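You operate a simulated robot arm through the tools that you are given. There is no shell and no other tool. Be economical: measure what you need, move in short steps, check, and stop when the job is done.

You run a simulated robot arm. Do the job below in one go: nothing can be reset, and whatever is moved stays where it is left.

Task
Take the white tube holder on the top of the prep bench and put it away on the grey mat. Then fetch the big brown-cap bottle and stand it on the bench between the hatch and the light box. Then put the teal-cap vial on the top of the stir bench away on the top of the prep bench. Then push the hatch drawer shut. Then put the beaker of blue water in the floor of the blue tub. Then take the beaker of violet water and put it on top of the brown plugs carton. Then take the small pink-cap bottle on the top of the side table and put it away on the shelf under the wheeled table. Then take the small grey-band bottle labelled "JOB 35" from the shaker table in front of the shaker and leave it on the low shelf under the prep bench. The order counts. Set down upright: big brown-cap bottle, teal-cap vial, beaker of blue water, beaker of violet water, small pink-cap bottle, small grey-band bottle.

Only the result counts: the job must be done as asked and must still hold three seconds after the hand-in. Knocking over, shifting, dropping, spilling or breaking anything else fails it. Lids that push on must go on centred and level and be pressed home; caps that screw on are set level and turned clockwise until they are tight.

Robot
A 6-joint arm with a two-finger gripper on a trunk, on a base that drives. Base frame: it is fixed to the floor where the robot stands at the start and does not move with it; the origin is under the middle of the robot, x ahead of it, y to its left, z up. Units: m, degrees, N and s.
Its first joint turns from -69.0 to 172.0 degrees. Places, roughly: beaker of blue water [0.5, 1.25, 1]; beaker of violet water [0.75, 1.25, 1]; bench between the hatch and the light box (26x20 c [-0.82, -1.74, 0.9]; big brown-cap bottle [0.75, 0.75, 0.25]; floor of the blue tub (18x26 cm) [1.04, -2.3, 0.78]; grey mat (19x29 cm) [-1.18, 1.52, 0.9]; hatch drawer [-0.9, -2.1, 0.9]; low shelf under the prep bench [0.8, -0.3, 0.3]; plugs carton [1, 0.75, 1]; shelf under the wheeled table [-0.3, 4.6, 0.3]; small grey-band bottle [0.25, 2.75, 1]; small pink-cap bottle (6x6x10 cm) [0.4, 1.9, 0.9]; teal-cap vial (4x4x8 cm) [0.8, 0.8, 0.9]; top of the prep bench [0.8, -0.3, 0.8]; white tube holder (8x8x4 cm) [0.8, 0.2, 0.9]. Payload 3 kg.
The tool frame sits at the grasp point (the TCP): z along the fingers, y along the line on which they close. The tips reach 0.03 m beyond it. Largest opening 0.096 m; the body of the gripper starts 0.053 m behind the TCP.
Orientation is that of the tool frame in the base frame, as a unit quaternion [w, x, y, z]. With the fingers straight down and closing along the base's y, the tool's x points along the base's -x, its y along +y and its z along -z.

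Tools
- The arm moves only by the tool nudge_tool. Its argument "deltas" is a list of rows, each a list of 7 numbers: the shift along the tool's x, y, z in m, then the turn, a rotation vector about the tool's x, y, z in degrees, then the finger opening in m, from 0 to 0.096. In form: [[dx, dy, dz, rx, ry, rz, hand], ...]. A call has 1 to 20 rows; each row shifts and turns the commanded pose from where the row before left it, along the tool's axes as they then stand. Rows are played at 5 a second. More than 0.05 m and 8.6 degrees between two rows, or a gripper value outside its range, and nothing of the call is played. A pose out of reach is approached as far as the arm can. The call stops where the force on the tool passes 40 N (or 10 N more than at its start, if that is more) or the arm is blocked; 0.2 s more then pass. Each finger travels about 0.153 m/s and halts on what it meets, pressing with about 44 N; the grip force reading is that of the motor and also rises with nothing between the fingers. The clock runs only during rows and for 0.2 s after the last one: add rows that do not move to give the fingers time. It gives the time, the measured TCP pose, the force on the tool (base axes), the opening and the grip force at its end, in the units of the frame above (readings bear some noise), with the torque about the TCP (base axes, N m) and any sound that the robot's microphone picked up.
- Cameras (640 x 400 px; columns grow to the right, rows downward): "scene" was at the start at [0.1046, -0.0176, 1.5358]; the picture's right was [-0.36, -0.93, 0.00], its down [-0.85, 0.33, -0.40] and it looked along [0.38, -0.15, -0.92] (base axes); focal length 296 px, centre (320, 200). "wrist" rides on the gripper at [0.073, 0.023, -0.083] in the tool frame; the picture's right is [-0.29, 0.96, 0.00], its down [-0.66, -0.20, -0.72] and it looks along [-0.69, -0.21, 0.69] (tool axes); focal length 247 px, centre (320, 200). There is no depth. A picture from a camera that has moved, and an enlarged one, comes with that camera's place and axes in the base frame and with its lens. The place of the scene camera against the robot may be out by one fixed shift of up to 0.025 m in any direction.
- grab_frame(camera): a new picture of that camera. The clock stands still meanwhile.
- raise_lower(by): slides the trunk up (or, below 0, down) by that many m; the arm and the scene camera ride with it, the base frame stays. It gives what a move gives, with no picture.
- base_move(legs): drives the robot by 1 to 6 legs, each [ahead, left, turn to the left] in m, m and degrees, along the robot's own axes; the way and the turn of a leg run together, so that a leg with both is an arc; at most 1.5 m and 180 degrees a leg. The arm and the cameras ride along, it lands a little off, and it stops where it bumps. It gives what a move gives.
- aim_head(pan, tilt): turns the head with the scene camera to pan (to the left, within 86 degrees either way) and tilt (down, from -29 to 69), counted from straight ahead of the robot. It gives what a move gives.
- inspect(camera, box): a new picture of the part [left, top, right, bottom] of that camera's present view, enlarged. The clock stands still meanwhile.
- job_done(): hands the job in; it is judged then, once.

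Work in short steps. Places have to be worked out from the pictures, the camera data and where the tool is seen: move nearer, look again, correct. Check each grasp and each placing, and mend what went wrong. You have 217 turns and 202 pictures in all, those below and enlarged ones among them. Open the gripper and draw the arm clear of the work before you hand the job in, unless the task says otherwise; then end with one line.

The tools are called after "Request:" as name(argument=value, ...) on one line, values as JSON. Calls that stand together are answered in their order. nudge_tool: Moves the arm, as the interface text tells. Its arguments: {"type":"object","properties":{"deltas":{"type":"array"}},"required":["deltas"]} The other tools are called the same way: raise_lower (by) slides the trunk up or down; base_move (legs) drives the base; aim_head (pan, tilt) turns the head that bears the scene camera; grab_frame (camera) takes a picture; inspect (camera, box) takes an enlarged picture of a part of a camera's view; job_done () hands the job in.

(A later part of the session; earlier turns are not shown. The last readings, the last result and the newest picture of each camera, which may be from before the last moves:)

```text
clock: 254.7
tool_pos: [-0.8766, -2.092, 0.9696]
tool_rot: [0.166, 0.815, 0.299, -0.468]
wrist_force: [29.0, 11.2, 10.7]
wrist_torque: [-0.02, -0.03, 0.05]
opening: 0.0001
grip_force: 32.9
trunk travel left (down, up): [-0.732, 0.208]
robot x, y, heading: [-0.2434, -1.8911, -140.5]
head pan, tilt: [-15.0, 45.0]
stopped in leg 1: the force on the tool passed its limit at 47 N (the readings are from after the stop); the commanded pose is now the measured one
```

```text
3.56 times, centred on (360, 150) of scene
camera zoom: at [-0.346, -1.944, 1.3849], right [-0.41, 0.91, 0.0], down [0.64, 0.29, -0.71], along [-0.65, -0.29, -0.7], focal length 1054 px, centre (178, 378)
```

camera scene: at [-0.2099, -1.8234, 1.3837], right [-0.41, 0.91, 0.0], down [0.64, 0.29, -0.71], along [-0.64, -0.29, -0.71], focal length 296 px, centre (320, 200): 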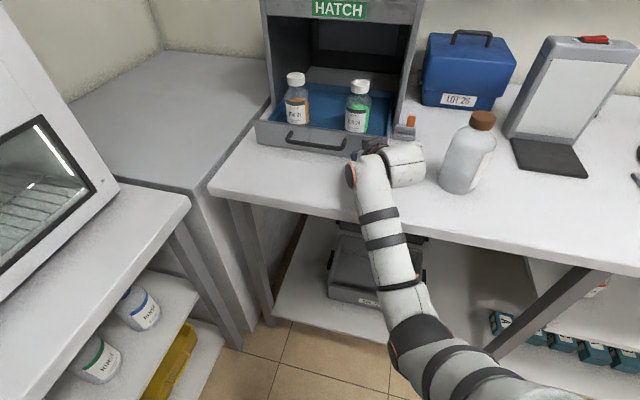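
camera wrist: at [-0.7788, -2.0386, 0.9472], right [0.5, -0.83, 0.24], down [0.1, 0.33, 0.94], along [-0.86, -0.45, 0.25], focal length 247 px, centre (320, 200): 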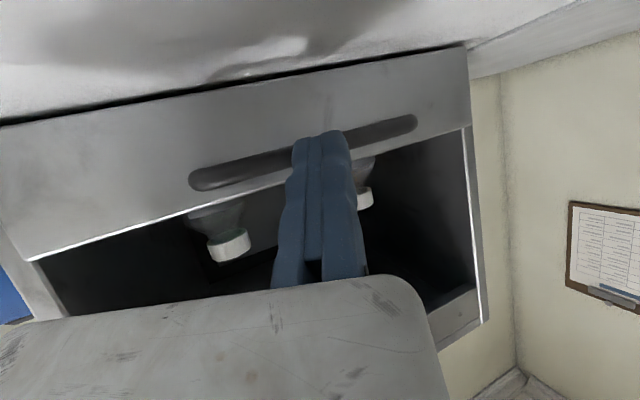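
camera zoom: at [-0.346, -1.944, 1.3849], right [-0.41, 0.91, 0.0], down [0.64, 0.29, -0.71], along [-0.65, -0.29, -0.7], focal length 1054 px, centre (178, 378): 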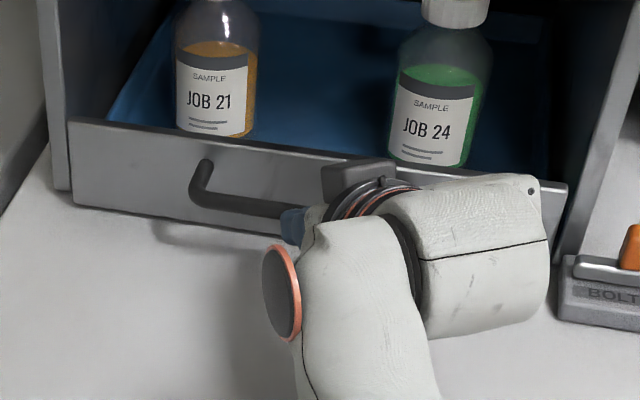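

The stop is firm. I back off to view the drawer unobstructed and judge whether it is fully shut.

Request:
base_move(legs=[[-0.1, 0.05, 0]])

Request:
raise_lower(by=0.2)

Request:
base_move(legs=[[0, -0.2, 20]])

Request:
aim_head(pan=-25, tilt=40)

Request:
grab_frame(camera="scene")

```text
clock: 255.9
tool_pos: [-0.7757, -2.0721, 0.9613]
tool_rot: [0.165, 0.818, 0.3, -0.462]
wrist_force: [-0.1, 0.1, -0.7]
wrist_torque: [-0.02, -0.03, -0.02]
opening: 0.0001
grip_force: 32.7
trunk travel left (down, up): [-0.732, 0.208]
robot x, y, heading: [-0.1374, -1.8582, -140.6]
head pan, tilt: [-15.0, 45.0]
```

```text
clock: 258.1
tool_pos: [-0.7756, -2.0718, 1.1616]
tool_rot: [0.166, 0.818, 0.3, -0.462]
wrist_force: [0.4, -0.4, -1.1]
wrist_torque: [0.04, 0.01, 0.01]
opening: 0.0
grip_force: 33.3
trunk travel left (down, up): [-0.932, 0.008]
robot x, y, heading: [-0.1367, -1.8653, -140.2]
head pan, tilt: [-15.0, 45.0]
```

```text
clock: 259.7
tool_pos: [-0.8164, -2.1479, 1.1619]
tool_rot: [0.243, 0.753, 0.437, -0.427]
wrist_force: [-0.3, -1.1, 0.3]
wrist_torque: [-0.02, 0.03, -0.02]
opening: 0.0
grip_force: 32.4
trunk travel left (down, up): [-0.932, 0.008]
robot x, y, heading: [-0.2884, -1.7345, -120.9]
head pan, tilt: [-15.0, 45.0]
```

```text
clock: 260.4
tool_pos: [-0.8187, -2.1476, 1.1615]
tool_rot: [0.243, 0.754, 0.436, -0.427]
wrist_force: [0.0, -0.1, 0.3]
wrist_torque: [0.01, 0.0, 0.03]
opening: 0.0
grip_force: 33.1
trunk travel left (down, up): [-0.932, 0.008]
robot x, y, heading: [-0.2842, -1.7346, -120.8]
head pan, tilt: [-25.0, 40.0]
```

```text
74 pictures are left
camera scene: at [-0.3839, -1.8197, 1.5909], right [-0.56, 0.83, 0.0], down [0.53, 0.36, -0.77], along [-0.63, -0.43, -0.64], focal length 296 px, centre (320, 200)
```

scene: 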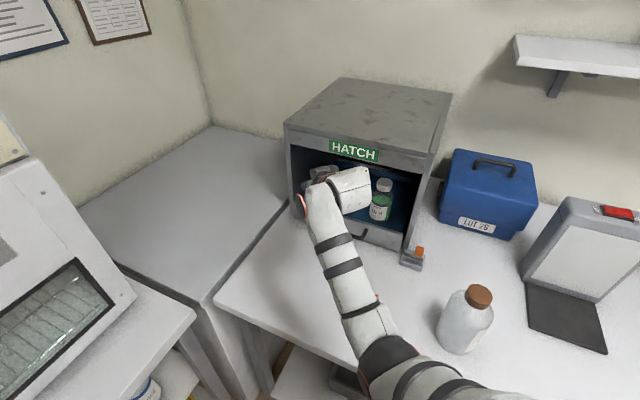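

Request:
inspect(camera="scene", box=[280, 150, 440, 280])

```text
3.08 times, centred on (360, 215) of scene
camera zoom: at [-0.3839, -1.8197, 1.5909], right [-0.56, 0.83, 0.0], down [0.53, 0.36, -0.77], along [-0.63, -0.43, -0.64], focal length 912 px, centre (197, 154)
```

zoom: 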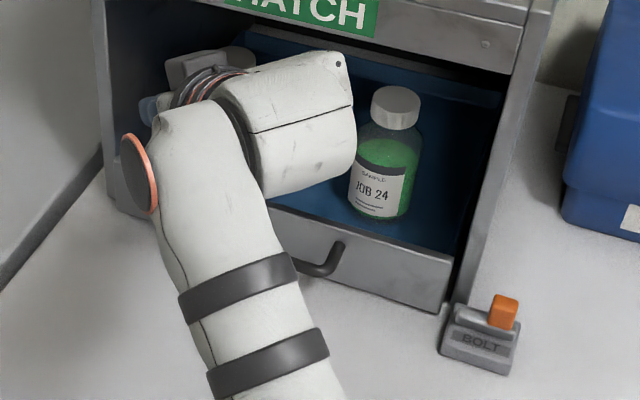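

Request:
inspect(camera="scene", box=[365, 205, 435, 275])

```text
5.71 times, centred on (400, 240) of scene
camera zoom: at [-0.3839, -1.8197, 1.5909], right [-0.56, 0.83, 0.0], down [0.53, 0.36, -0.77], along [-0.63, -0.43, -0.64], focal length 1694 px, centre (-137, -29)
```

zoom: 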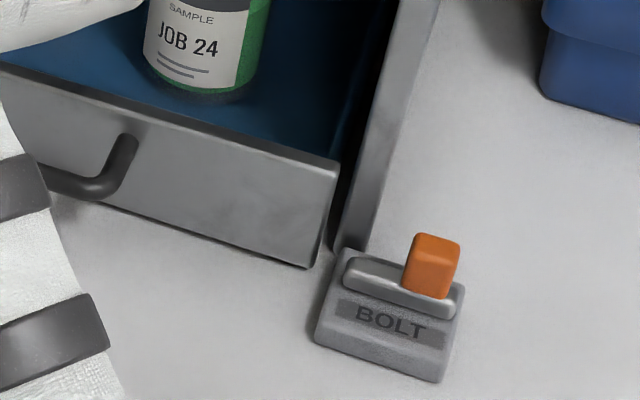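

The drawer sits at a firm stop with its front at the hatch face and both sample bottles upright; it is shut. Next the beaker of blue water on the stir bench: I retreat, turn and drive back along the aisle.

Request:
base_move(legs=[[-0.3, 0, 0], [0, 0, 130], [0.1, 1.4, 0], [0.1, 1.3, 0]])

Request:
nudge_tool(deltas=[[0, 0, 0, 0, 8, 0, 0.09], [0, 0, 0, 0, 8, 0, 0.09], [0, 0, 0, 0, 6, 0, 0.09], [0, 0, 0, 0, 0, 0, 0.09]])

Request:
aim_head(pan=10, tilt=45)

Request:
grab_frame(camera="scene")

```text
clock: 280.5
tool_pos: [0.286, 1.0787, 1.1613]
tool_rot: [0.49, -0.079, 0.867, 0.041]
wrist_force: [0.4, -0.6, -0.6]
wrist_torque: [0.02, 0.04, -0.02]
opening: 0.0
grip_force: 33.2
trunk travel left (down, up): [-0.932, 0.008]
robot x, y, heading: [-0.3769, 1.2191, 9.3]
head pan, tilt: [-25.0, 40.0]
```

```text
clock: 281.5
tool_pos: [0.2855, 1.077, 1.1616]
tool_rot: [0.315, -0.084, 0.945, 0.025]
wrist_force: [0.9, 0.0, -0.5]
wrist_torque: [-0.03, 0.01, -0.03]
opening: 0.0899
grip_force: 0.1
trunk travel left (down, up): [-0.932, 0.008]
robot x, y, heading: [-0.3702, 1.2195, 9.4]
head pan, tilt: [-25.0, 40.0]
```

```text
clock: 282.5
tool_pos: [0.2851, 1.0784, 1.1617]
tool_rot: [0.314, -0.084, 0.945, 0.024]
wrist_force: [0.0, -0.1, -0.4]
wrist_torque: [0.01, 0.02, -0.01]
opening: 0.09
grip_force: 0.0
trunk travel left (down, up): [-0.932, 0.008]
robot x, y, heading: [-0.3737, 1.2177, 9.1]
head pan, tilt: [10.0, 45.0]
```

```text
71 pictures are left
camera scene: at [-0.2484, 1.2576, 1.5837], right [0.33, -0.94, 0.0], down [-0.67, -0.23, -0.71], along [0.67, 0.23, -0.71], focal length 296 px, centre (320, 200)
```

scene: 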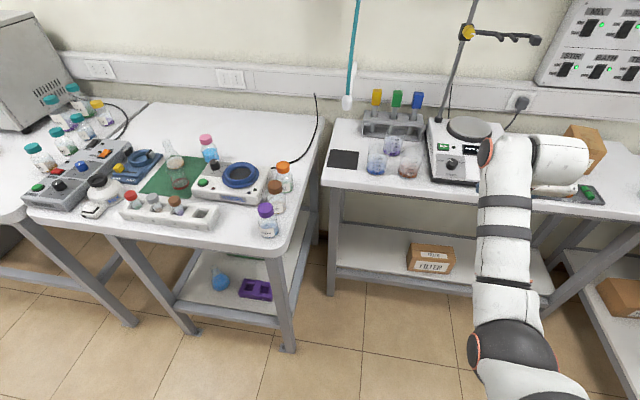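

Request:
inspect(camera="scene", box=[320, 90, 470, 200])

```text
3.64 times, centred on (395, 145) of scene
camera zoom: at [-0.2484, 1.2576, 1.5837], right [0.33, -0.94, 0.0], down [-0.67, -0.23, -0.71], along [0.67, 0.23, -0.71], focal length 1078 px, centre (47, 400)
```

zoom: 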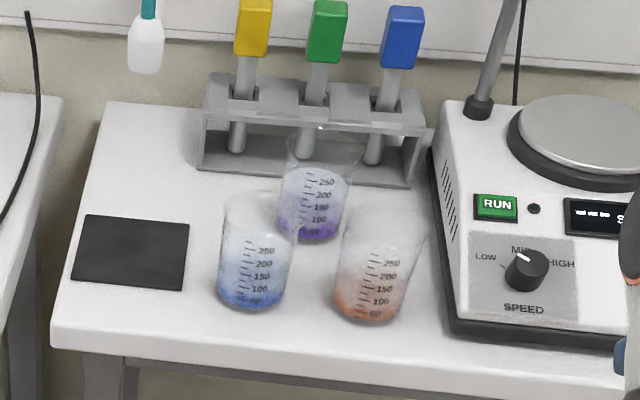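

The beakers hold little water. Because the tub needs a steep hand, I tilt the hand to nearly vertical now and see whether the arm allows it.

Request:
nudge_tool(deltas=[[0, 0, 0, 0, 8, 0, 0.09], [0, 0, 0, 0, 8, 0, 0.09], [0, 0, 0, 0, 8, 0, 0.09], [0, 0, 0, 0, 0, 0, 0.09]])

Request:
base_move(legs=[[0.0, 0.0, 20], [0.25, 0.05, 0]])

Request:
grab_frame(camera="wrist")

Request:
grab_frame(camera="scene")

```text
clock: 283.5
tool_pos: [0.2861, 1.0791, 1.1611]
tool_rot: [0.111, -0.088, 0.99, 0.007]
wrist_force: [-0.2, 0.3, -0.7]
wrist_torque: [-0.02, 0.04, 0.01]
opening: 0.09
grip_force: 0.2
trunk travel left (down, up): [-0.932, 0.008]
robot x, y, heading: [-0.3742, 1.2161, 9.3]
head pan, tilt: [10.0, 45.0]
```

```text
clock: 286.5
tool_pos: [0.4844, 1.4808, 1.1627]
tool_rot: [0.11, -0.26, 0.959, 0.026]
wrist_force: [-0.1, 0.2, -0.4]
wrist_torque: [-0.03, 0.03, -0.05]
opening: 0.0902
grip_force: 0.0
trunk travel left (down, up): [-0.932, 0.008]
robot x, y, heading: [-0.1823, 1.3877, 29.8]
head pan, tilt: [10.0, 45.0]
```

```text
69 pictures are left
camera wrist: at [0.3947, 1.4554, 1.2265], right [-0.24, 0.97, 0.06], down [0.52, 0.07, 0.85], along [0.82, 0.23, -0.52], focal length 247 px, centre (320, 200)
```

wrist: 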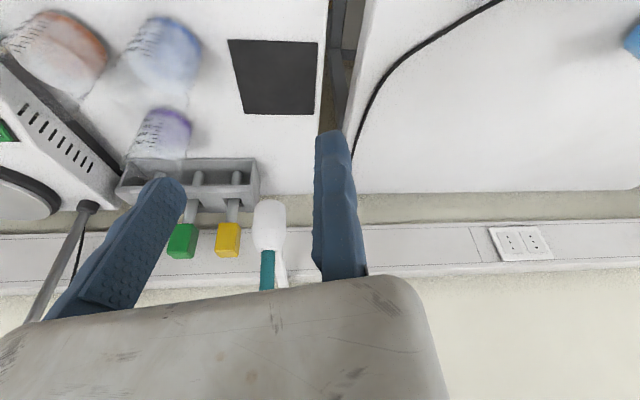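

```text
68 pictures are left
camera scene: at [-0.0779, 1.4642, 1.5839], right [0.64, -0.77, 0.0], down [-0.54, -0.45, -0.71], along [0.55, 0.45, -0.71], focal length 296 px, centre (320, 200)
```

scene: 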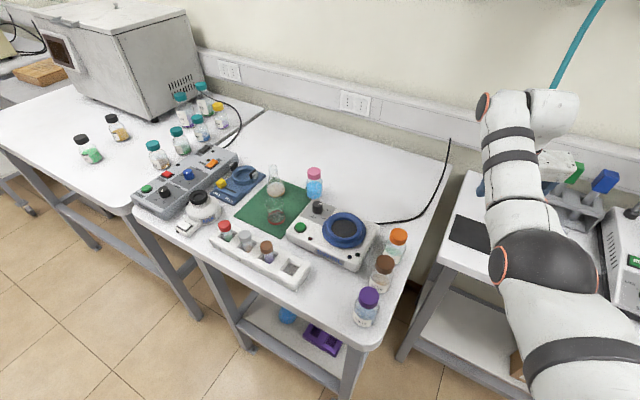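

Vertical hand works. I move laterally so the fixed finger is just left of the blue beaker and lower to z≈1.05 for a closer look.

Request:
base_move(legs=[[0.02, -0.133, 0]])

Request:
raise_lower(by=-0.1)

Request:
grab_frame(camera="wrist")

```text
clock: 287.8
tool_pos: [0.5671, 1.3772, 1.1613]
tool_rot: [0.109, -0.26, 0.959, 0.024]
wrist_force: [-0.5, 0.4, 0.6]
wrist_torque: [0.04, -0.02, 0.01]
opening: 0.0899
grip_force: 0.1
trunk travel left (down, up): [-0.932, 0.008]
robot x, y, heading: [-0.0991, 1.2803, 29.5]
head pan, tilt: [10.0, 45.0]
```

```text
clock: 289.1
tool_pos: [0.5673, 1.3762, 1.0624]
tool_rot: [0.11, -0.26, 0.959, 0.026]
wrist_force: [0.7, 0.2, -0.1]
wrist_torque: [-0.02, -0.06, 0.02]
opening: 0.0903
grip_force: 0.0
trunk travel left (down, up): [-0.832, 0.108]
robot x, y, heading: [-0.098, 1.2813, 29.7]
head pan, tilt: [10.0, 45.0]
```

```text
67 pictures are left
camera wrist: at [0.4786, 1.3512, 1.126], right [-0.24, 0.97, 0.06], down [0.52, 0.07, 0.85], along [0.82, 0.23, -0.52], focal length 247 px, centre (320, 200)
```

wrist: 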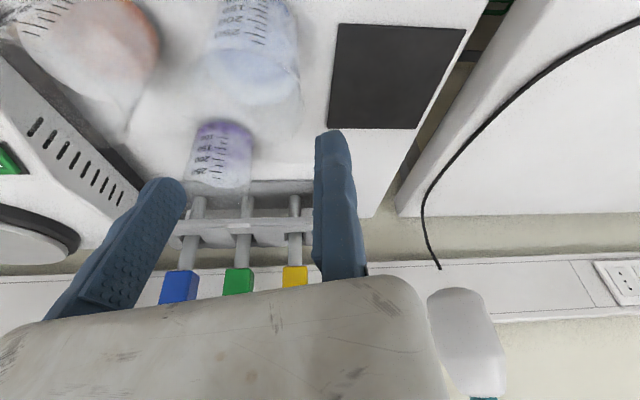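

Request:
inspect(camera="wrist", box=[120, 0, 360, 200])

```text
2.00 times, centred on (240, 100) of wrist
camera zoom: at [0.4786, 1.3512, 1.126], right [-0.24, 0.97, 0.06], down [0.52, 0.07, 0.85], along [0.82, 0.23, -0.52], focal length 494 px, centre (480, 400)
```

zoom: 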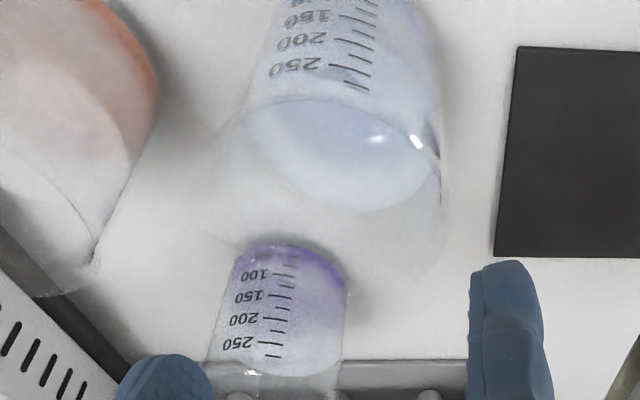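

The blue beaker's rim (≈0.076 wide) lies within the finger span with ~7 mm on each side. I open fully and lower to the upper wall.

Request:
nudge_tool(deltas=[[0, 0, 0, 0, 0, 0, 0.096], [0, 0, 0, 0, 0, 0, 0.096]])

Request:
raise_lower(by=-0.055)

Request:
inspect(camera="wrist", box=[80, 40, 400, 280])

```text
clock: 289.7
tool_pos: [0.5672, 1.377, 1.0615]
tool_rot: [0.108, -0.261, 0.959, 0.026]
wrist_force: [0.1, -0.2, 0.4]
wrist_torque: [-0.01, 0.02, 0.01]
opening: 0.096
grip_force: 0.0
trunk travel left (down, up): [-0.832, 0.108]
robot x, y, heading: [-0.0964, 1.2793, 29.6]
head pan, tilt: [10.0, 45.0]
```

```text
clock: 290.6
tool_pos: [0.5669, 1.3774, 1.0065]
tool_rot: [0.109, -0.26, 0.959, 0.026]
wrist_force: [0.8, 0.6, -0.7]
wrist_torque: [0.0, -0.01, -0.01]
opening: 0.0961
grip_force: 0.0
trunk travel left (down, up): [-0.777, 0.163]
robot x, y, heading: [-0.0974, 1.2751, 29.7]
head pan, tilt: [10.0, 45.0]
```

```text
1.67 times, centred on (240, 160) of wrist
camera zoom: at [0.4785, 1.3513, 1.071], right [-0.24, 0.97, 0.06], down [0.52, 0.07, 0.85], along [0.82, 0.23, -0.52], focal length 412 px, centre (453, 267)
```

zoom: 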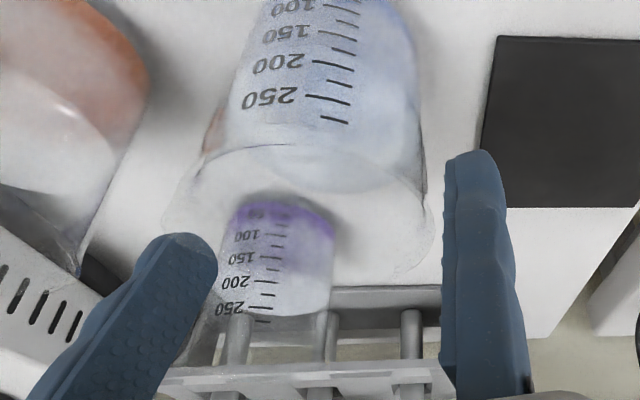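

Both fingers are outside the rim. Lower 3 cm more and close.

Request:
raise_lower(by=-0.03)

Request:
nudge_tool(deltas=[[0, 0, 0, 0, 0, 0, 0.088], [0, 0, 0, 0, 0, 0, 0.08], [0, 0, 0, 0, 0, 0, 0.07], [0, 0, 0, 0, 0, 0, 0.05], [0, 0, 0, 0, 0, 0, 0.05], [0, 0, 0, 0, 0, 0, 0.05]])

Request:
inspect(camera="wrist", box=[80, 40, 400, 280])

```text
clock: 291.4
tool_pos: [0.5671, 1.3781, 0.9776]
tool_rot: [0.109, -0.26, 0.959, 0.026]
wrist_force: [-0.7, -0.3, 0.3]
wrist_torque: [-0.01, -0.03, 0.0]
opening: 0.096
grip_force: 0.2
trunk travel left (down, up): [-0.747, 0.193]
robot x, y, heading: [-0.1045, 1.2801, 29.7]
head pan, tilt: [10.0, 45.0]
```

```text
clock: 292.8
tool_pos: [0.5675, 1.3758, 0.9773]
tool_rot: [0.109, -0.26, 0.959, 0.026]
wrist_force: [0.8, -1.0, 1.7]
wrist_torque: [-0.03, -0.06, 0.0]
opening: 0.0664
grip_force: 43.8
trunk travel left (down, up): [-0.747, 0.193]
robot x, y, heading: [-0.1015, 1.2807, 29.5]
head pan, tilt: [10.0, 45.0]
```

```text
1.67 times, centred on (240, 160) of wrist
camera zoom: at [0.4787, 1.3511, 1.0411], right [-0.24, 0.97, 0.06], down [0.52, 0.07, 0.85], along [0.82, 0.23, -0.52], focal length 412 px, centre (453, 267)
```

zoom: 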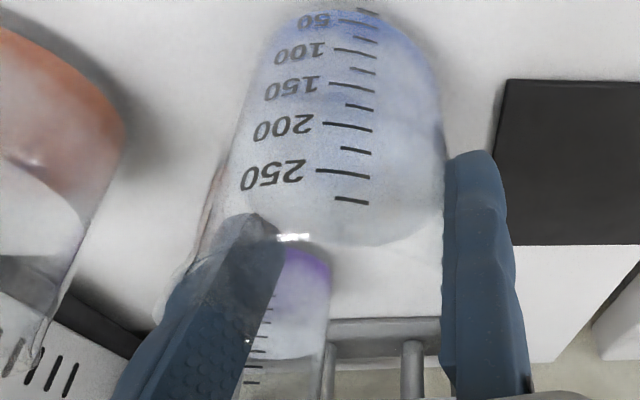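

Gripped at 0.066. I lift with the trunk and check the hold.

Request:
raise_lower(by=0.19)

Request:
grab_frame(camera="wrist")

```text
clock: 294.9
tool_pos: [0.5675, 1.3781, 1.1661]
tool_rot: [0.108, -0.261, 0.959, 0.027]
wrist_force: [-0.7, -0.2, -2.9]
wrist_torque: [0.07, 0.03, 0.02]
opening: 0.0664
grip_force: 44.0
trunk travel left (down, up): [-0.937, 0.003]
robot x, y, heading: [-0.1008, 1.2798, 29.7]
head pan, tilt: [10.0, 45.0]
```

```text
63 pictures are left
camera wrist: at [0.4793, 1.3514, 1.2305], right [-0.24, 0.97, 0.06], down [0.52, 0.07, 0.85], along [0.82, 0.23, -0.52], focal length 247 px, centre (320, 200)
```

wrist: 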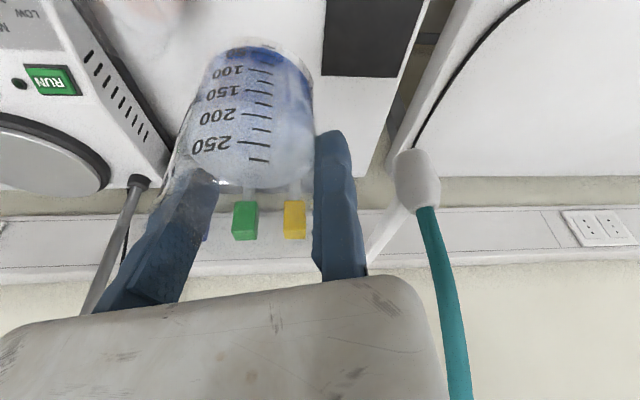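

Held level. I back into the aisle, straighten, and strafe right toward the sink end, keeping the beaker clear of the bench.

Request:
base_move(legs=[[-0.6, 0, 0], [0, 0, -21], [0, -1.25, 0], [0, -1.2, 0]])

Request:
base_move(legs=[[0.4, -0.1, 0], [0, 0, -29]])

Request:
aim_head(pan=-15, tilt=40)

Request:
grab_frame(camera="scene")

```text
clock: 311.0
tool_pos: [0.4018, -1.5882, 1.1666]
tool_rot: [0.112, -0.082, 0.99, 0.006]
wrist_force: [0.5, 0.0, -2.1]
wrist_torque: [0.1, 0.02, 0.01]
opening: 0.0663
grip_force: 44.1
trunk travel left (down, up): [-0.937, 0.003]
robot x, y, heading: [-0.2565, -1.4419, 8.8]
head pan, tilt: [10.0, 45.0]
```

```text
clock: 314.9
tool_pos: [0.6546, -1.9312, 1.1662]
tool_rot: [0.11, 0.17, 0.979, -0.023]
wrist_force: [0.6, 0.3, -2.6]
wrist_torque: [0.03, -0.04, 0.02]
opening: 0.0663
grip_force: 43.8
trunk travel left (down, up): [-0.937, 0.003]
robot x, y, heading: [0.1516, -1.4771, -20.3]
head pan, tilt: [10.0, 45.0]
```

```text
clock: 315.8
tool_pos: [0.6534, -1.9302, 1.1655]
tool_rot: [0.109, 0.169, 0.979, -0.022]
wrist_force: [0.6, -0.6, -2.1]
wrist_torque: [0.09, -0.05, -0.01]
opening: 0.066
grip_force: 44.4
trunk travel left (down, up): [-0.937, 0.003]
robot x, y, heading: [0.1505, -1.4827, -20.3]
head pan, tilt: [-15.0, 40.0]
```

```text
62 pictures are left
camera scene: at [0.2661, -1.5455, 1.5959], right [-0.58, -0.82, 0.0], down [-0.53, 0.37, -0.77], along [0.63, -0.44, -0.64], focal length 296 px, centre (320, 200)
```

scene: 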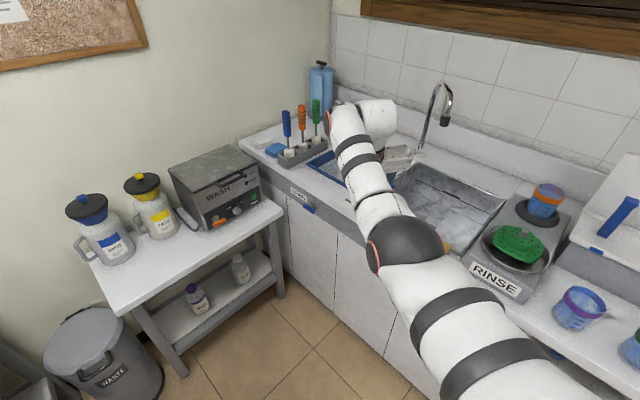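

The arm hides the tub; I approach at height and use the wrist camera.

Request:
base_move(legs=[[0.36, -0.12, 0]])

Request:
grab_frame(camera="wrist")

Request:
grab_frame(camera="scene")

```text
clock: 318.2
tool_pos: [0.9475, -2.1708, 1.1661]
tool_rot: [0.11, 0.172, 0.979, -0.023]
wrist_force: [-0.1, 0.2, -3.5]
wrist_torque: [0.05, -0.01, -0.03]
opening: 0.0661
grip_force: 43.7
trunk travel left (down, up): [-0.937, 0.003]
robot x, y, heading: [0.4459, -1.722, -20.7]
head pan, tilt: [-15.0, 40.0]
```

```text
61 pictures are left
camera wrist: at [0.8708, -2.1187, 1.2312], right [0.6, 0.8, 0.06], down [0.39, -0.35, 0.85], along [0.7, -0.48, -0.52], focal length 247 px, centre (320, 200)
```

wrist: 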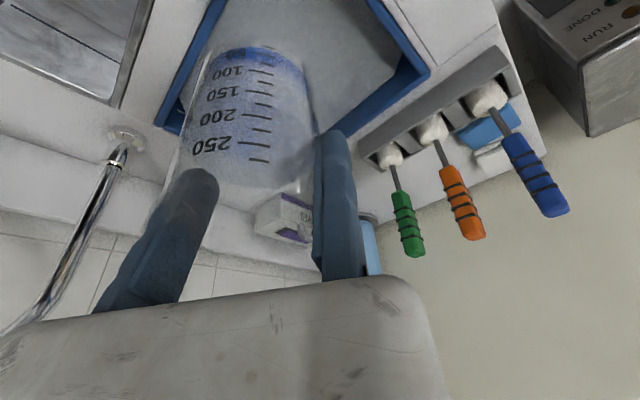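

```text
60 pictures are left
camera scene: at [0.5615, -1.7838, 1.596], right [-0.58, -0.81, 0.0], down [-0.52, 0.37, -0.77], along [0.62, -0.45, -0.64], focal length 296 px, centre (320, 200)
```

scene: 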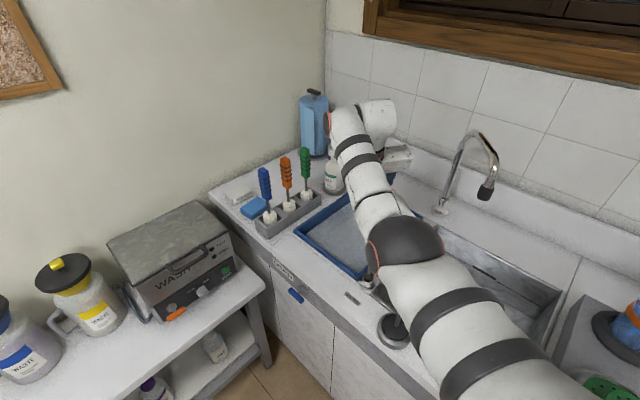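

Tub corners work out to a centre near (1.05, −2.295). I move over it, then lower with the arm (not the trunk) so the elbow stays above the sink bench.

Request:
base_move(legs=[[0.14, -0.047, 0]])

Request:
nudge_tool(deltas=[[0.009, 0, 0.039, 0, 0, 0, 0.05], [0.009, 0, 0.039, 0, 0, 0, 0.05], [0.009, 0, 0.039, 0, 0, 0, 0.05], [0, 0, 0, 0, 0, 0, 0.05]])

Request:
grab_frame(camera="wrist")

Request:
grab_frame(camera="scene")

```text
clock: 319.6
tool_pos: [1.0605, -2.2652, 1.1663]
tool_rot: [0.111, 0.172, 0.979, -0.023]
wrist_force: [-0.4, 0.1, -2.5]
wrist_torque: [0.04, -0.03, 0.0]
opening: 0.0662
grip_force: 44.1
trunk travel left (down, up): [-0.937, 0.003]
robot x, y, heading: [0.5613, -1.8164, -20.8]
head pan, tilt: [-15.0, 40.0]
```

```text
clock: 320.6
tool_pos: [1.0562, -2.2637, 1.0569]
tool_rot: [0.109, 0.173, 0.979, -0.022]
wrist_force: [-0.3, 0.1, -2.1]
wrist_torque: [0.07, -0.03, 0.01]
opening: 0.0661
grip_force: 43.9
out of reach, approached as far as the arm can: row 3
trunk travel left (down, up): [-0.937, 0.003]
robot x, y, heading: [0.5616, -1.8115, -20.4]
head pan, tilt: [-15.0, 40.0]
```

```text
59 pictures are left
camera wrist: at [0.9801, -2.2111, 1.1211], right [0.6, 0.8, 0.06], down [0.39, -0.35, 0.85], along [0.7, -0.48, -0.52], focal length 247 px, centre (320, 200)
```

wrist: 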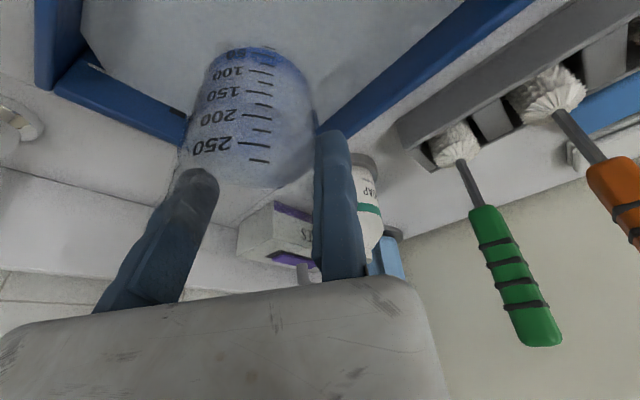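

```text
58 pictures are left
camera scene: at [0.6763, -1.8774, 1.5959], right [-0.58, -0.81, 0.0], down [-0.52, 0.38, -0.77], along [0.62, -0.45, -0.64], focal length 296 px, centre (320, 200)
```

scene: 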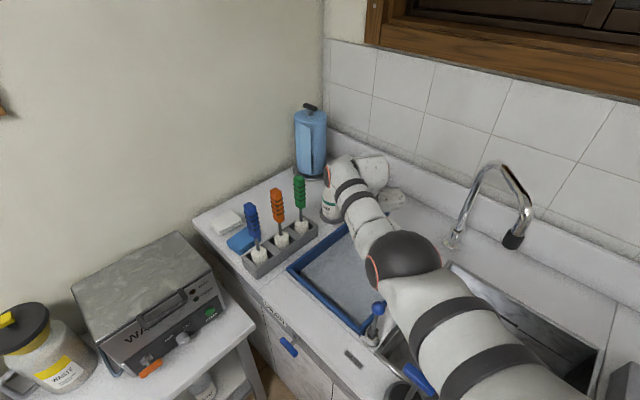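

The elbow must stay above the small tap (top ≈1.05), so I continue lowering with the arm and watch the drift.

Request:
nudge_tool(deltas=[[0.009, 0, 0.039, 0, 0, 0, 0.05], [0.009, 0, 0.039, 0, 0, 0, 0.05], [0, 0, 0, 0, 0, 0, 0.05]])

Request:
grab_frame(camera="scene")

```text
clock: 321.4
tool_pos: [1.0384, -2.2548, 0.9843]
tool_rot: [0.109, 0.173, 0.979, -0.023]
wrist_force: [-0.8, -0.1, -2.4]
wrist_torque: [0.07, -0.03, -0.03]
opening: 0.0664
grip_force: 44.2
out of reach, approached as far as the arm can: row 1, 2
trunk travel left (down, up): [-0.937, 0.003]
robot x, y, heading: [0.5586, -1.8114, -20.7]
head pan, tilt: [-15.0, 40.0]
```

```text
57 pictures are left
camera scene: at [0.6767, -1.8774, 1.5959], right [-0.58, -0.81, 0.0], down [-0.52, 0.38, -0.77], along [0.62, -0.45, -0.64], focal length 296 px, centre (320, 200)
```

scene: 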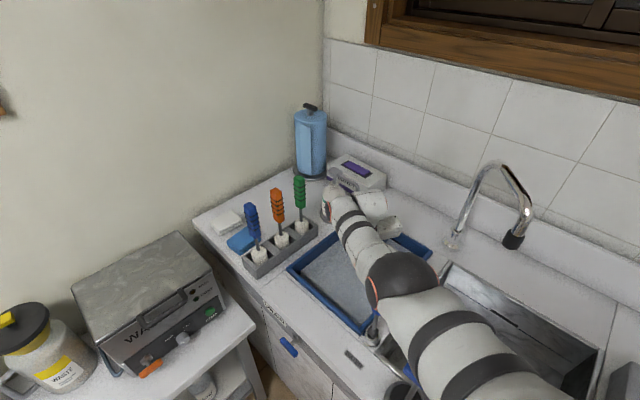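

The elbow would meet the tap this way. I raise again, back off, and re-approach from further north with the arm swung right, so it passes left of the tap.

Request:
nudge_tool(deltas=[[-0.009, 0, -0.039, 0, 0, 0, 0.05], [-0.009, 0, -0.039, 0, 0, 0, 0.05], [-0.009, 0, -0.039, 0, 0, 0, 0.05], [-0.009, 0, -0.039, 0, 0, 0, 0.05], [-0.004, 0, -0.02, 0, 0, 0, 0.05], [0, 0, 0, 0, 0, 0, 0.05]])

Request:
base_move(legs=[[-0.42, 0.06, 0], [0, 0, 20.7]])

Request:
nudge_tool(deltas=[[0.03, -0.0327, -0.0068, 0.764, 0.024, 3.37, 0.05], [0.028, -0.0345, -0.0063, 0.764, 0.024, 3.37, 0.05], [0.026, -0.0362, -0.0059, 0.764, 0.024, 3.37, 0.05], [0.0238, -0.0377, -0.0054, 0.764, 0.024, 3.37, 0.05], [0.0216, -0.0391, -0.0049, 0.764, 0.024, 3.37, 0.05], [0.0192, -0.0404, -0.0043, 0.764, 0.024, 3.37, 0.05], [0, 0, 0, 0, 0, 0, 0.05]])

Request:
grab_frame(camera="wrist")

```text
clock: 322.8
tool_pos: [1.0379, -2.255, 1.1662]
tool_rot: [0.11, 0.172, 0.979, -0.022]
wrist_force: [0.2, 1.3, -3.5]
wrist_torque: [0.09, -0.07, -0.01]
opening: 0.0661
grip_force: 43.9
trunk travel left (down, up): [-0.937, 0.003]
robot x, y, heading: [0.5614, -1.8143, -20.7]
head pan, tilt: [-15.0, 40.0]
```

```text
clock: 326.5
tool_pos: [0.7877, -1.853, 1.1658]
tool_rot: [0.111, -0.006, 0.994, -0.001]
wrist_force: [0.0, -0.4, -2.6]
wrist_torque: [0.08, -0.02, 0.0]
opening: 0.0664
grip_force: 44.1
trunk travel left (down, up): [-0.937, 0.003]
robot x, y, heading: [0.1875, -1.6054, 0.0]
head pan, tilt: [-15.0, 40.0]
```

```text
clock: 328.1
tool_pos: [0.6132, -2.0543, 1.1569]
tool_rot: [0.108, 0.173, 0.979, -0.022]
wrist_force: [0.3, 0.1, -2.5]
wrist_torque: [0.07, -0.03, -0.02]
opening: 0.0663
grip_force: 44.3
out of reach, approached as far as the arm can: row 3
trunk travel left (down, up): [-0.937, 0.003]
robot x, y, heading: [0.1822, -1.6078, -0.1]
head pan, tilt: [-15.0, 40.0]
```

```text
56 pictures are left
camera wrist: at [0.5378, -2.0016, 1.2209], right [0.6, 0.8, 0.06], down [0.39, -0.35, 0.85], along [0.7, -0.49, -0.52], focal length 247 px, centre (320, 200)
```

wrist: 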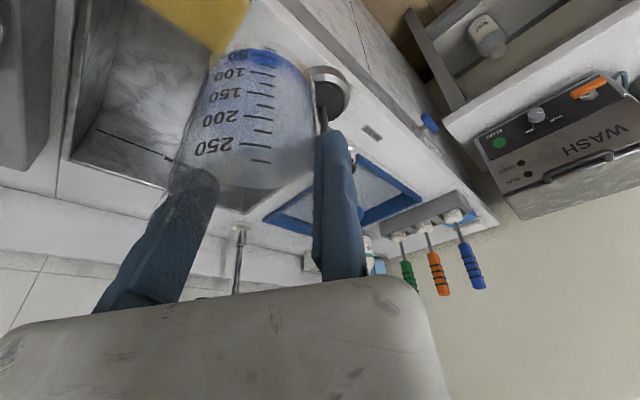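

Arm is swung. I move +x first, then −y, to bring the beaker around the tap over the tub.

Request:
base_move(legs=[[0.456, 0.0, 0], [0, -0.123, 0]])

Request:
grab_frame(camera="wrist")

Request:
grab_frame(camera="scene")

```text
clock: 331.7
tool_pos: [1.0596, -2.1762, 1.1573]
tool_rot: [0.109, 0.173, 0.979, -0.023]
wrist_force: [0.2, 0.1, -1.6]
wrist_torque: [0.05, -0.02, 0.01]
opening: 0.0663
grip_force: 44.5
trunk travel left (down, up): [-0.937, 0.003]
robot x, y, heading: [0.6306, -1.7297, -0.2]
head pan, tilt: [-15.0, 40.0]
```

```text
55 pictures are left
camera wrist: at [0.982, -2.1231, 1.2215], right [0.6, 0.8, 0.06], down [0.39, -0.35, 0.85], along [0.7, -0.49, -0.52], focal length 247 px, centre (320, 200)
```

wrist: 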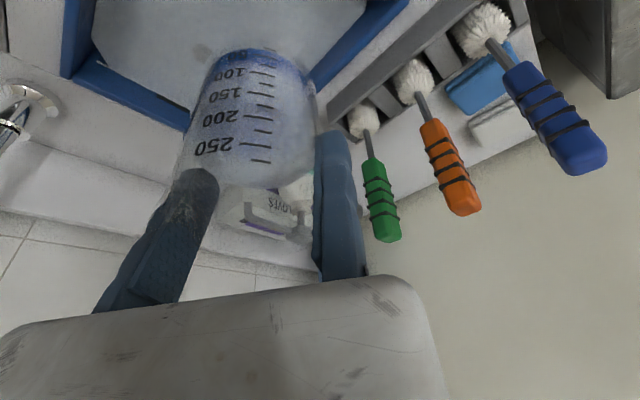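

```text
54 pictures are left
camera scene: at [0.7631, -1.7467, 1.5959], right [-0.26, -0.97, 0.0], down [-0.62, 0.17, -0.77], along [0.74, -0.2, -0.64], focal length 296 px, centre (320, 200)
```

scene: 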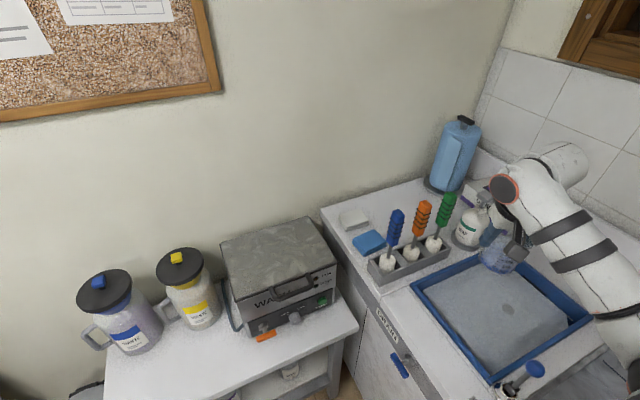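

From this view the tub floor centre is ≈(1.05, −2.30) and the elbow is now raised and clear of the tap. I shift 3.5 cm south and lower with the arm in stages.

Request:
base_move(legs=[[0.008, -0.035, 0]])

Request:
nudge_tool(deltas=[[0.009, 0, 0.039, 0, 0, 0, 0.05], [0.009, 0, 0.039, 0, 0, 0, 0.05], [0.009, 0, 0.039, 0, 0, 0, 0.05], [0.009, 0, 0.039, 0, 0, 0, 0.05], [0, 0, 0, 0, 0, 0, 0.05]])

Request:
grab_frame(camera="scene")

Request:
grab_frame(camera="wrist")

```text
clock: 332.5
tool_pos: [1.0644, -2.2062, 1.1598]
tool_rot: [0.111, 0.172, 0.979, -0.024]
wrist_force: [-0.4, 0.5, -2.2]
wrist_torque: [0.03, -0.06, -0.01]
opening: 0.0663
grip_force: 44.6
trunk travel left (down, up): [-0.937, 0.003]
robot x, y, heading: [0.6393, -1.7674, 0.0]
head pan, tilt: [-15.0, 40.0]
```

```text
clock: 333.7
tool_pos: [1.0657, -2.2129, 0.9965]
tool_rot: [0.11, 0.172, 0.979, -0.022]
wrist_force: [-0.4, -0.1, -3.2]
wrist_torque: [0.05, -0.04, 0.02]
opening: 0.0664
grip_force: 44.1
trunk travel left (down, up): [-0.937, 0.003]
robot x, y, heading: [0.6368, -1.7646, 0.1]
head pan, tilt: [-15.0, 40.0]
```

```text
53 pictures are left
camera scene: at [0.7701, -1.783, 1.596], right [-0.26, -0.97, 0.0], down [-0.62, 0.17, -0.77], along [0.74, -0.2, -0.64], focal length 296 px, centre (320, 200)
```

scene: 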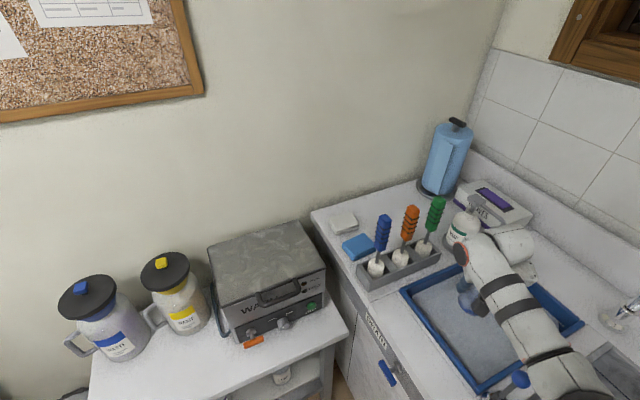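

```text
52 pictures are left
camera wrist: at [0.9886, -2.1607, 1.0601], right [0.6, 0.8, 0.06], down [0.39, -0.35, 0.85], along [0.7, -0.48, -0.52], focal length 247 px, centre (320, 200)
```

wrist: 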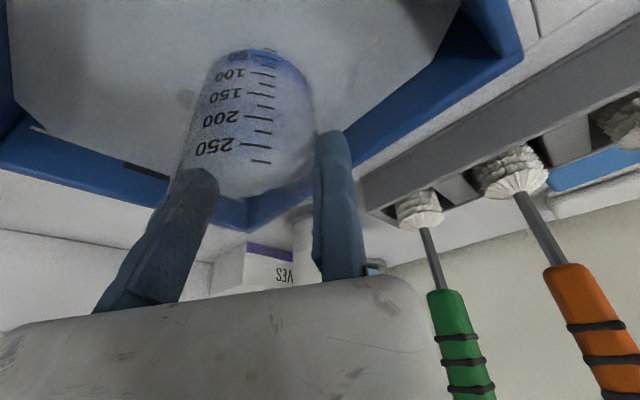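

The forearm is close above the tap. I raise again, turn the base 12° left and swing the arm correspondingly right, so it approaches the tub from more northerly.

Request:
nudge_tool(deltas=[[-0.009, 0, -0.039, 0, 0, 0, 0.05], [-0.009, 0, -0.039, 0, 0, 0, 0.05], [-0.009, 0, -0.039, 0, 0, 0, 0.05], [-0.009, 0, -0.039, 0, 0, 0, 0.05], [0, 0, 0, 0, 0, 0, 0.05]])

Request:
base_move(legs=[[0, 0, 12]])

Request:
nudge_tool(deltas=[[0.0192, -0.0303, -0.0043, 0.886, 0.028, 3.9, 0.05], [0.017, -0.0316, -0.0038, 0.886, 0.028, 3.9, 0.05], [0.0149, -0.0328, -0.0034, 0.886, 0.028, 3.9, 0.05], [0, 0, 0, 0, 0, 0, 0.05]])

Request:
aim_head(pan=-40, tilt=45)

Request:
grab_frame(camera="scene")

```text
clock: 334.9
tool_pos: [1.0658, -2.2133, 1.1583]
tool_rot: [0.109, 0.171, 0.979, -0.022]
wrist_force: [-1.5, 0.8, -1.6]
wrist_torque: [0.09, -0.05, 0.01]
opening: 0.0661
grip_force: 44.1
trunk travel left (down, up): [-0.937, 0.003]
robot x, y, heading: [0.6361, -1.7653, 0.1]
head pan, tilt: [-15.0, 40.0]
```

```text
clock: 336.1
tool_pos: [1.1484, -2.1149, 1.1571]
tool_rot: [0.111, 0.07, 0.991, -0.01]
wrist_force: [-0.4, -0.9, -2.7]
wrist_torque: [0.08, -0.01, 0.0]
opening: 0.066
grip_force: 44.5
trunk travel left (down, up): [-0.937, 0.003]
robot x, y, heading: [0.6399, -1.7649, 12.0]
head pan, tilt: [-15.0, 40.0]
```

```text
clock: 337.1
tool_pos: [1.1306, -2.1225, 1.1473]
tool_rot: [0.11, 0.149, 0.982, -0.018]
wrist_force: [0.1, -0.1, -2.9]
wrist_torque: [0.08, -0.02, -0.03]
opening: 0.0665
grip_force: 43.8
out of reach, approached as far as the arm can: row 1, 2, 3
trunk travel left (down, up): [-0.937, 0.003]
robot x, y, heading: [0.6402, -1.7669, 11.8]
head pan, tilt: [-15.0, 40.0]
```

```text
clock: 338.0
tool_pos: [1.1302, -2.1224, 1.1463]
tool_rot: [0.109, 0.149, 0.983, -0.019]
wrist_force: [-0.3, -0.3, -1.7]
wrist_torque: [0.09, 0.0, 0.03]
opening: 0.0663
grip_force: 44.2
trunk travel left (down, up): [-0.937, 0.003]
robot x, y, heading: [0.641, -1.7662, 12.0]
head pan, tilt: [-40.0, 45.0]
```

```text
51 pictures are left
camera scene: at [0.7595, -1.7892, 1.5886], right [-0.47, -0.88, 0.0], down [-0.62, 0.33, -0.71], along [0.62, -0.33, -0.71], focal length 296 px, centre (320, 200)
```

scene: 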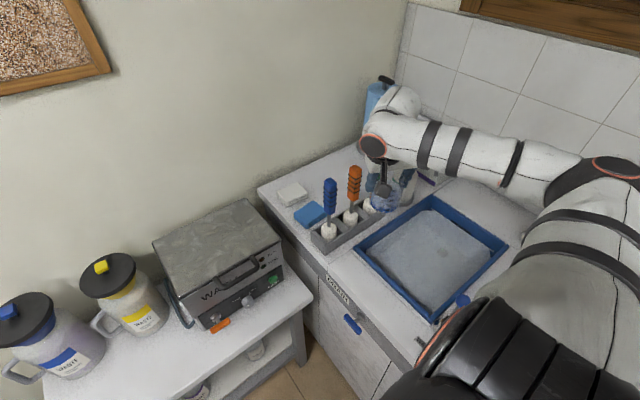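

The arm's first joint is at its limit here. I go back to the previous heading, shift further south (beaker at the tub's middle, forearm clear of the tap), and lower while watching the elbow.

Request:
base_move(legs=[[0, 0, -12]])

Request:
base_move(legs=[[0.0, -0.065, 0]])

Request:
nudge_tool(deltas=[[0.009, 0, 0.039, 0, 0, 0, 0.05], [0.009, 0, 0.039, 0, 0, 0, 0.05], [0.009, 0, 0.039, 0, 0, 0, 0.05], [0.009, 0, 0.039, 0, 0, 0, 0.05], [0, 0, 0, 0, 0, 0, 0.05]])

Request:
aim_head(pan=-40, tilt=50)

Request:
grab_frame(camera="scene")

```text
clock: 339.2
tool_pos: [1.0459, -2.2165, 1.1479]
tool_rot: [0.106, 0.251, 0.962, -0.03]
wrist_force: [-0.2, 0.5, -3.2]
wrist_torque: [0.08, -0.01, 0.03]
opening: 0.066
grip_force: 44.0
trunk travel left (down, up): [-0.937, 0.003]
robot x, y, heading: [0.6399, -1.7625, 0.0]
head pan, tilt: [-40.0, 45.0]
```

```text
clock: 340.1
tool_pos: [1.0453, -2.2775, 1.1488]
tool_rot: [0.108, 0.251, 0.961, -0.033]
wrist_force: [0.3, 0.7, -2.0]
wrist_torque: [0.02, -0.05, -0.02]
opening: 0.0664
grip_force: 44.4
trunk travel left (down, up): [-0.937, 0.003]
robot x, y, heading: [0.6384, -1.8278, 0.1]
head pan, tilt: [-40.0, 45.0]
```

```text
clock: 341.4
tool_pos: [1.0458, -2.2818, 0.9854]
tool_rot: [0.108, 0.251, 0.961, -0.03]
wrist_force: [-1.4, -0.2, -1.6]
wrist_torque: [0.06, -0.08, 0.01]
opening: 0.0662
grip_force: 43.7
trunk travel left (down, up): [-0.937, 0.003]
robot x, y, heading: [0.6357, -1.8301, 0.0]
head pan, tilt: [-40.0, 45.0]
```

```text
clock: 342.0
tool_pos: [1.0446, -2.2828, 0.9842]
tool_rot: [0.107, 0.251, 0.962, -0.03]
wrist_force: [-0.2, 0.5, -1.8]
wrist_torque: [0.06, -0.05, 0.01]
opening: 0.0665
grip_force: 43.8
trunk travel left (down, up): [-0.937, 0.003]
robot x, y, heading: [0.6374, -1.8323, -0.1]
head pan, tilt: [-40.0, 50.0]
```

```text
50 pictures are left
camera scene: at [0.7471, -1.8761, 1.5818], right [-0.64, -0.77, 0.0], down [-0.59, 0.49, -0.64], along [0.49, -0.41, -0.77], focal length 296 px, centre (320, 200)
```

scene: 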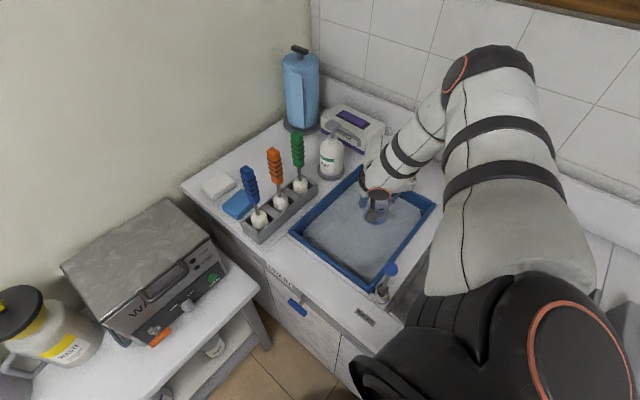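

Now the elbow is high and everything clears the tap; the beaker is over the tub's middle. I continue down with the arm in smaller steps.

Request:
nudge_tool(deltas=[[0.0065, 0, 0.029, 0, 0, 0, 0.05], [0.0065, 0, 0.029, 0, 0, 0, 0.05], [0.0045, 0, 0.0195, 0, 0, 0, 0.05], [0.0022, 0, 0.0098, 0, 0, 0, 0.05], [0, 0, 0, 0, 0, 0, 0.05]])

Request:
grab_frame(camera="wrist")

Request:
grab_frame(camera="scene")

```text
clock: 343.2
tool_pos: [1.0118, -2.2733, 0.9659]
tool_rot: [0.106, 0.251, 0.962, -0.03]
wrist_force: [-1.0, -0.4, -2.6]
wrist_torque: [0.08, -0.04, -0.01]
opening: 0.0662
grip_force: 44.4
out of reach, approached as far as the arm can: row 1, 2, 3, 4
trunk travel left (down, up): [-0.937, 0.003]
robot x, y, heading: [0.6376, -1.8327, 0.2]
head pan, tilt: [-40.0, 50.0]
```

```text
49 pictures are left
camera wrist: at [0.944, -2.2092, 1.0297], right [0.72, 0.69, 0.06], down [0.33, -0.41, 0.85], along [0.62, -0.59, -0.52], focal length 247 px, centre (320, 200)
```

wrist: 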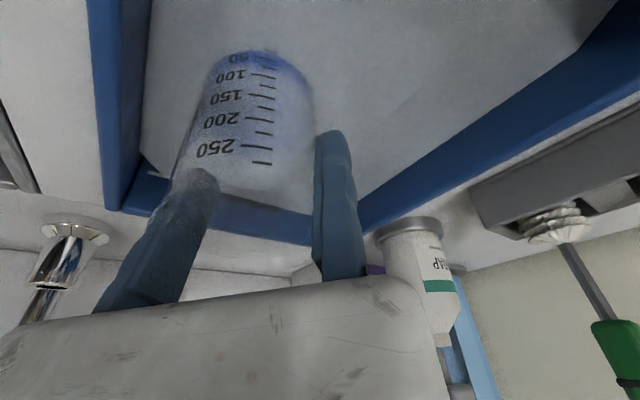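

```text
48 pictures are left
camera scene: at [0.7475, -1.8761, 1.5817], right [-0.64, -0.77, 0.0], down [-0.59, 0.49, -0.64], along [0.49, -0.41, -0.77], focal length 296 px, centre (320, 200)
```

scene: 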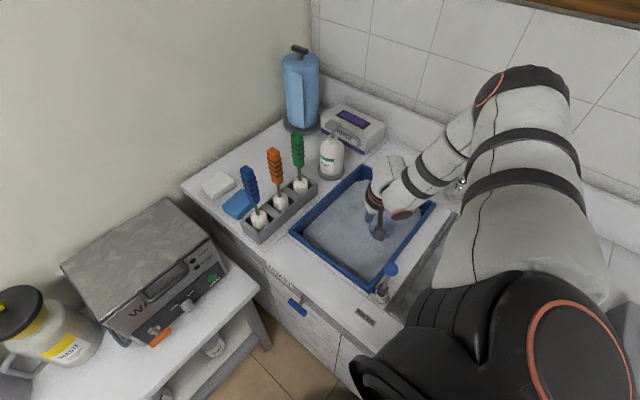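

Arm's limit reached, but elbow is high; I shift the base +3.5 cm in x and lower the rest with the trunk.

Request:
base_move(legs=[[0.038, 0.005, 0]])

Request:
raise_lower(by=-0.07)

Request:
grab_frame(camera="scene")

Request:
grab_frame(camera="wrist")

```text
clock: 344.1
tool_pos: [1.0454, -2.2692, 0.9679]
tool_rot: [0.11, 0.251, 0.961, -0.03]
wrist_force: [-0.7, -0.1, -1.8]
wrist_torque: [0.09, -0.07, 0.05]
opening: 0.0661
grip_force: 44.0
trunk travel left (down, up): [-0.937, 0.003]
robot x, y, heading: [0.6783, -1.8265, 0.2]
head pan, tilt: [-40.0, 50.0]
```

```text
clock: 345.2
tool_pos: [1.0485, -2.2683, 0.8947]
tool_rot: [0.107, 0.252, 0.961, -0.03]
wrist_force: [0.2, 0.3, -3.0]
wrist_torque: [0.07, -0.03, -0.02]
opening: 0.0663
grip_force: 44.4
trunk travel left (down, up): [-0.867, 0.073]
robot x, y, heading: [0.6745, -1.8232, 0.0]
head pan, tilt: [-40.0, 50.0]
```

```text
47 pictures are left
camera scene: at [0.7846, -1.8712, 1.5118], right [-0.64, -0.77, 0.0], down [-0.59, 0.49, -0.64], along [0.49, -0.41, -0.77], focal length 296 px, centre (320, 200)
```

scene: 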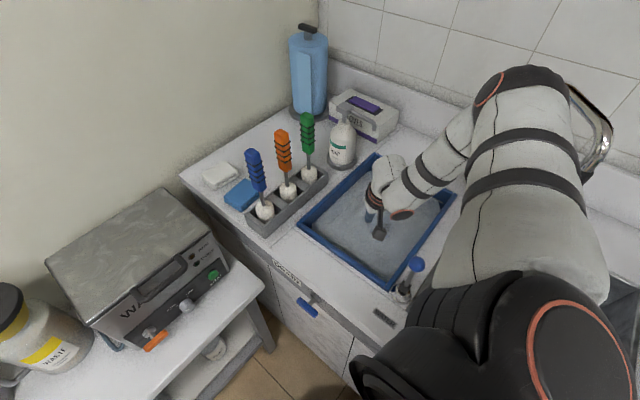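

```text
46 pictures are left
camera wrist: at [0.9813, -2.2045, 0.9599], right [0.72, 0.69, 0.06], down [0.32, -0.41, 0.85], along [0.62, -0.59, -0.52], focal length 247 px, centre (320, 200)
```

wrist: 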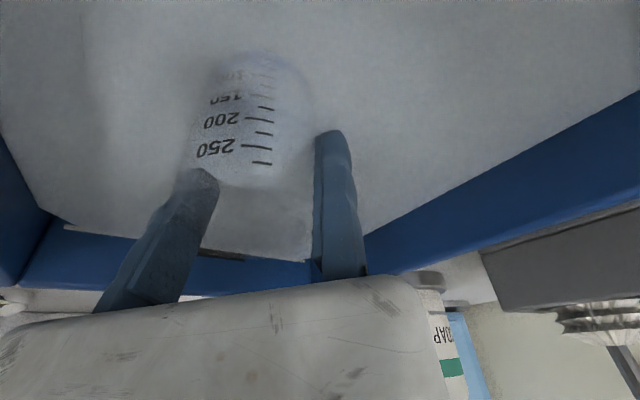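

The tub holds some water; I lower slowly to its floor.

Request:
raise_lower(by=-0.025)

Request:
raise_lower(by=-0.01)

Request:
raise_lower(by=-0.005)

```text
clock: 345.9
tool_pos: [1.0487, -2.2687, 0.8702]
tool_rot: [0.107, 0.252, 0.961, -0.031]
wrist_force: [-0.1, 0.3, -2.5]
wrist_torque: [0.07, -0.04, -0.01]
opening: 0.0662
grip_force: 44.1
trunk travel left (down, up): [-0.842, 0.098]
robot x, y, heading: [0.6787, -1.8223, -0.1]
head pan, tilt: [-40.0, 50.0]
```

```text
clock: 346.4
tool_pos: [1.0479, -2.2685, 0.8603]
tool_rot: [0.106, 0.251, 0.962, -0.03]
wrist_force: [0.3, 0.4, -2.8]
wrist_torque: [0.07, -0.02, -0.01]
opening: 0.0663
grip_force: 44.3
trunk travel left (down, up): [-0.832, 0.108]
robot x, y, heading: [0.6788, -1.8249, -0.2]
head pan, tilt: [-40.0, 50.0]
```

```text
clock: 347.0
tool_pos: [1.0482, -2.2689, 0.8559]
tool_rot: [0.108, 0.251, 0.961, -0.032]
wrist_force: [1.6, -3.1, 13.9]
wrist_torque: [-0.18, 0.28, 0.05]
opening: 0.0662
grip_force: 44.3
trunk travel left (down, up): [-0.827, 0.113]
robot x, y, heading: [0.6778, -1.8282, 0.0]
head pan, tilt: [-40.0, 50.0]
```

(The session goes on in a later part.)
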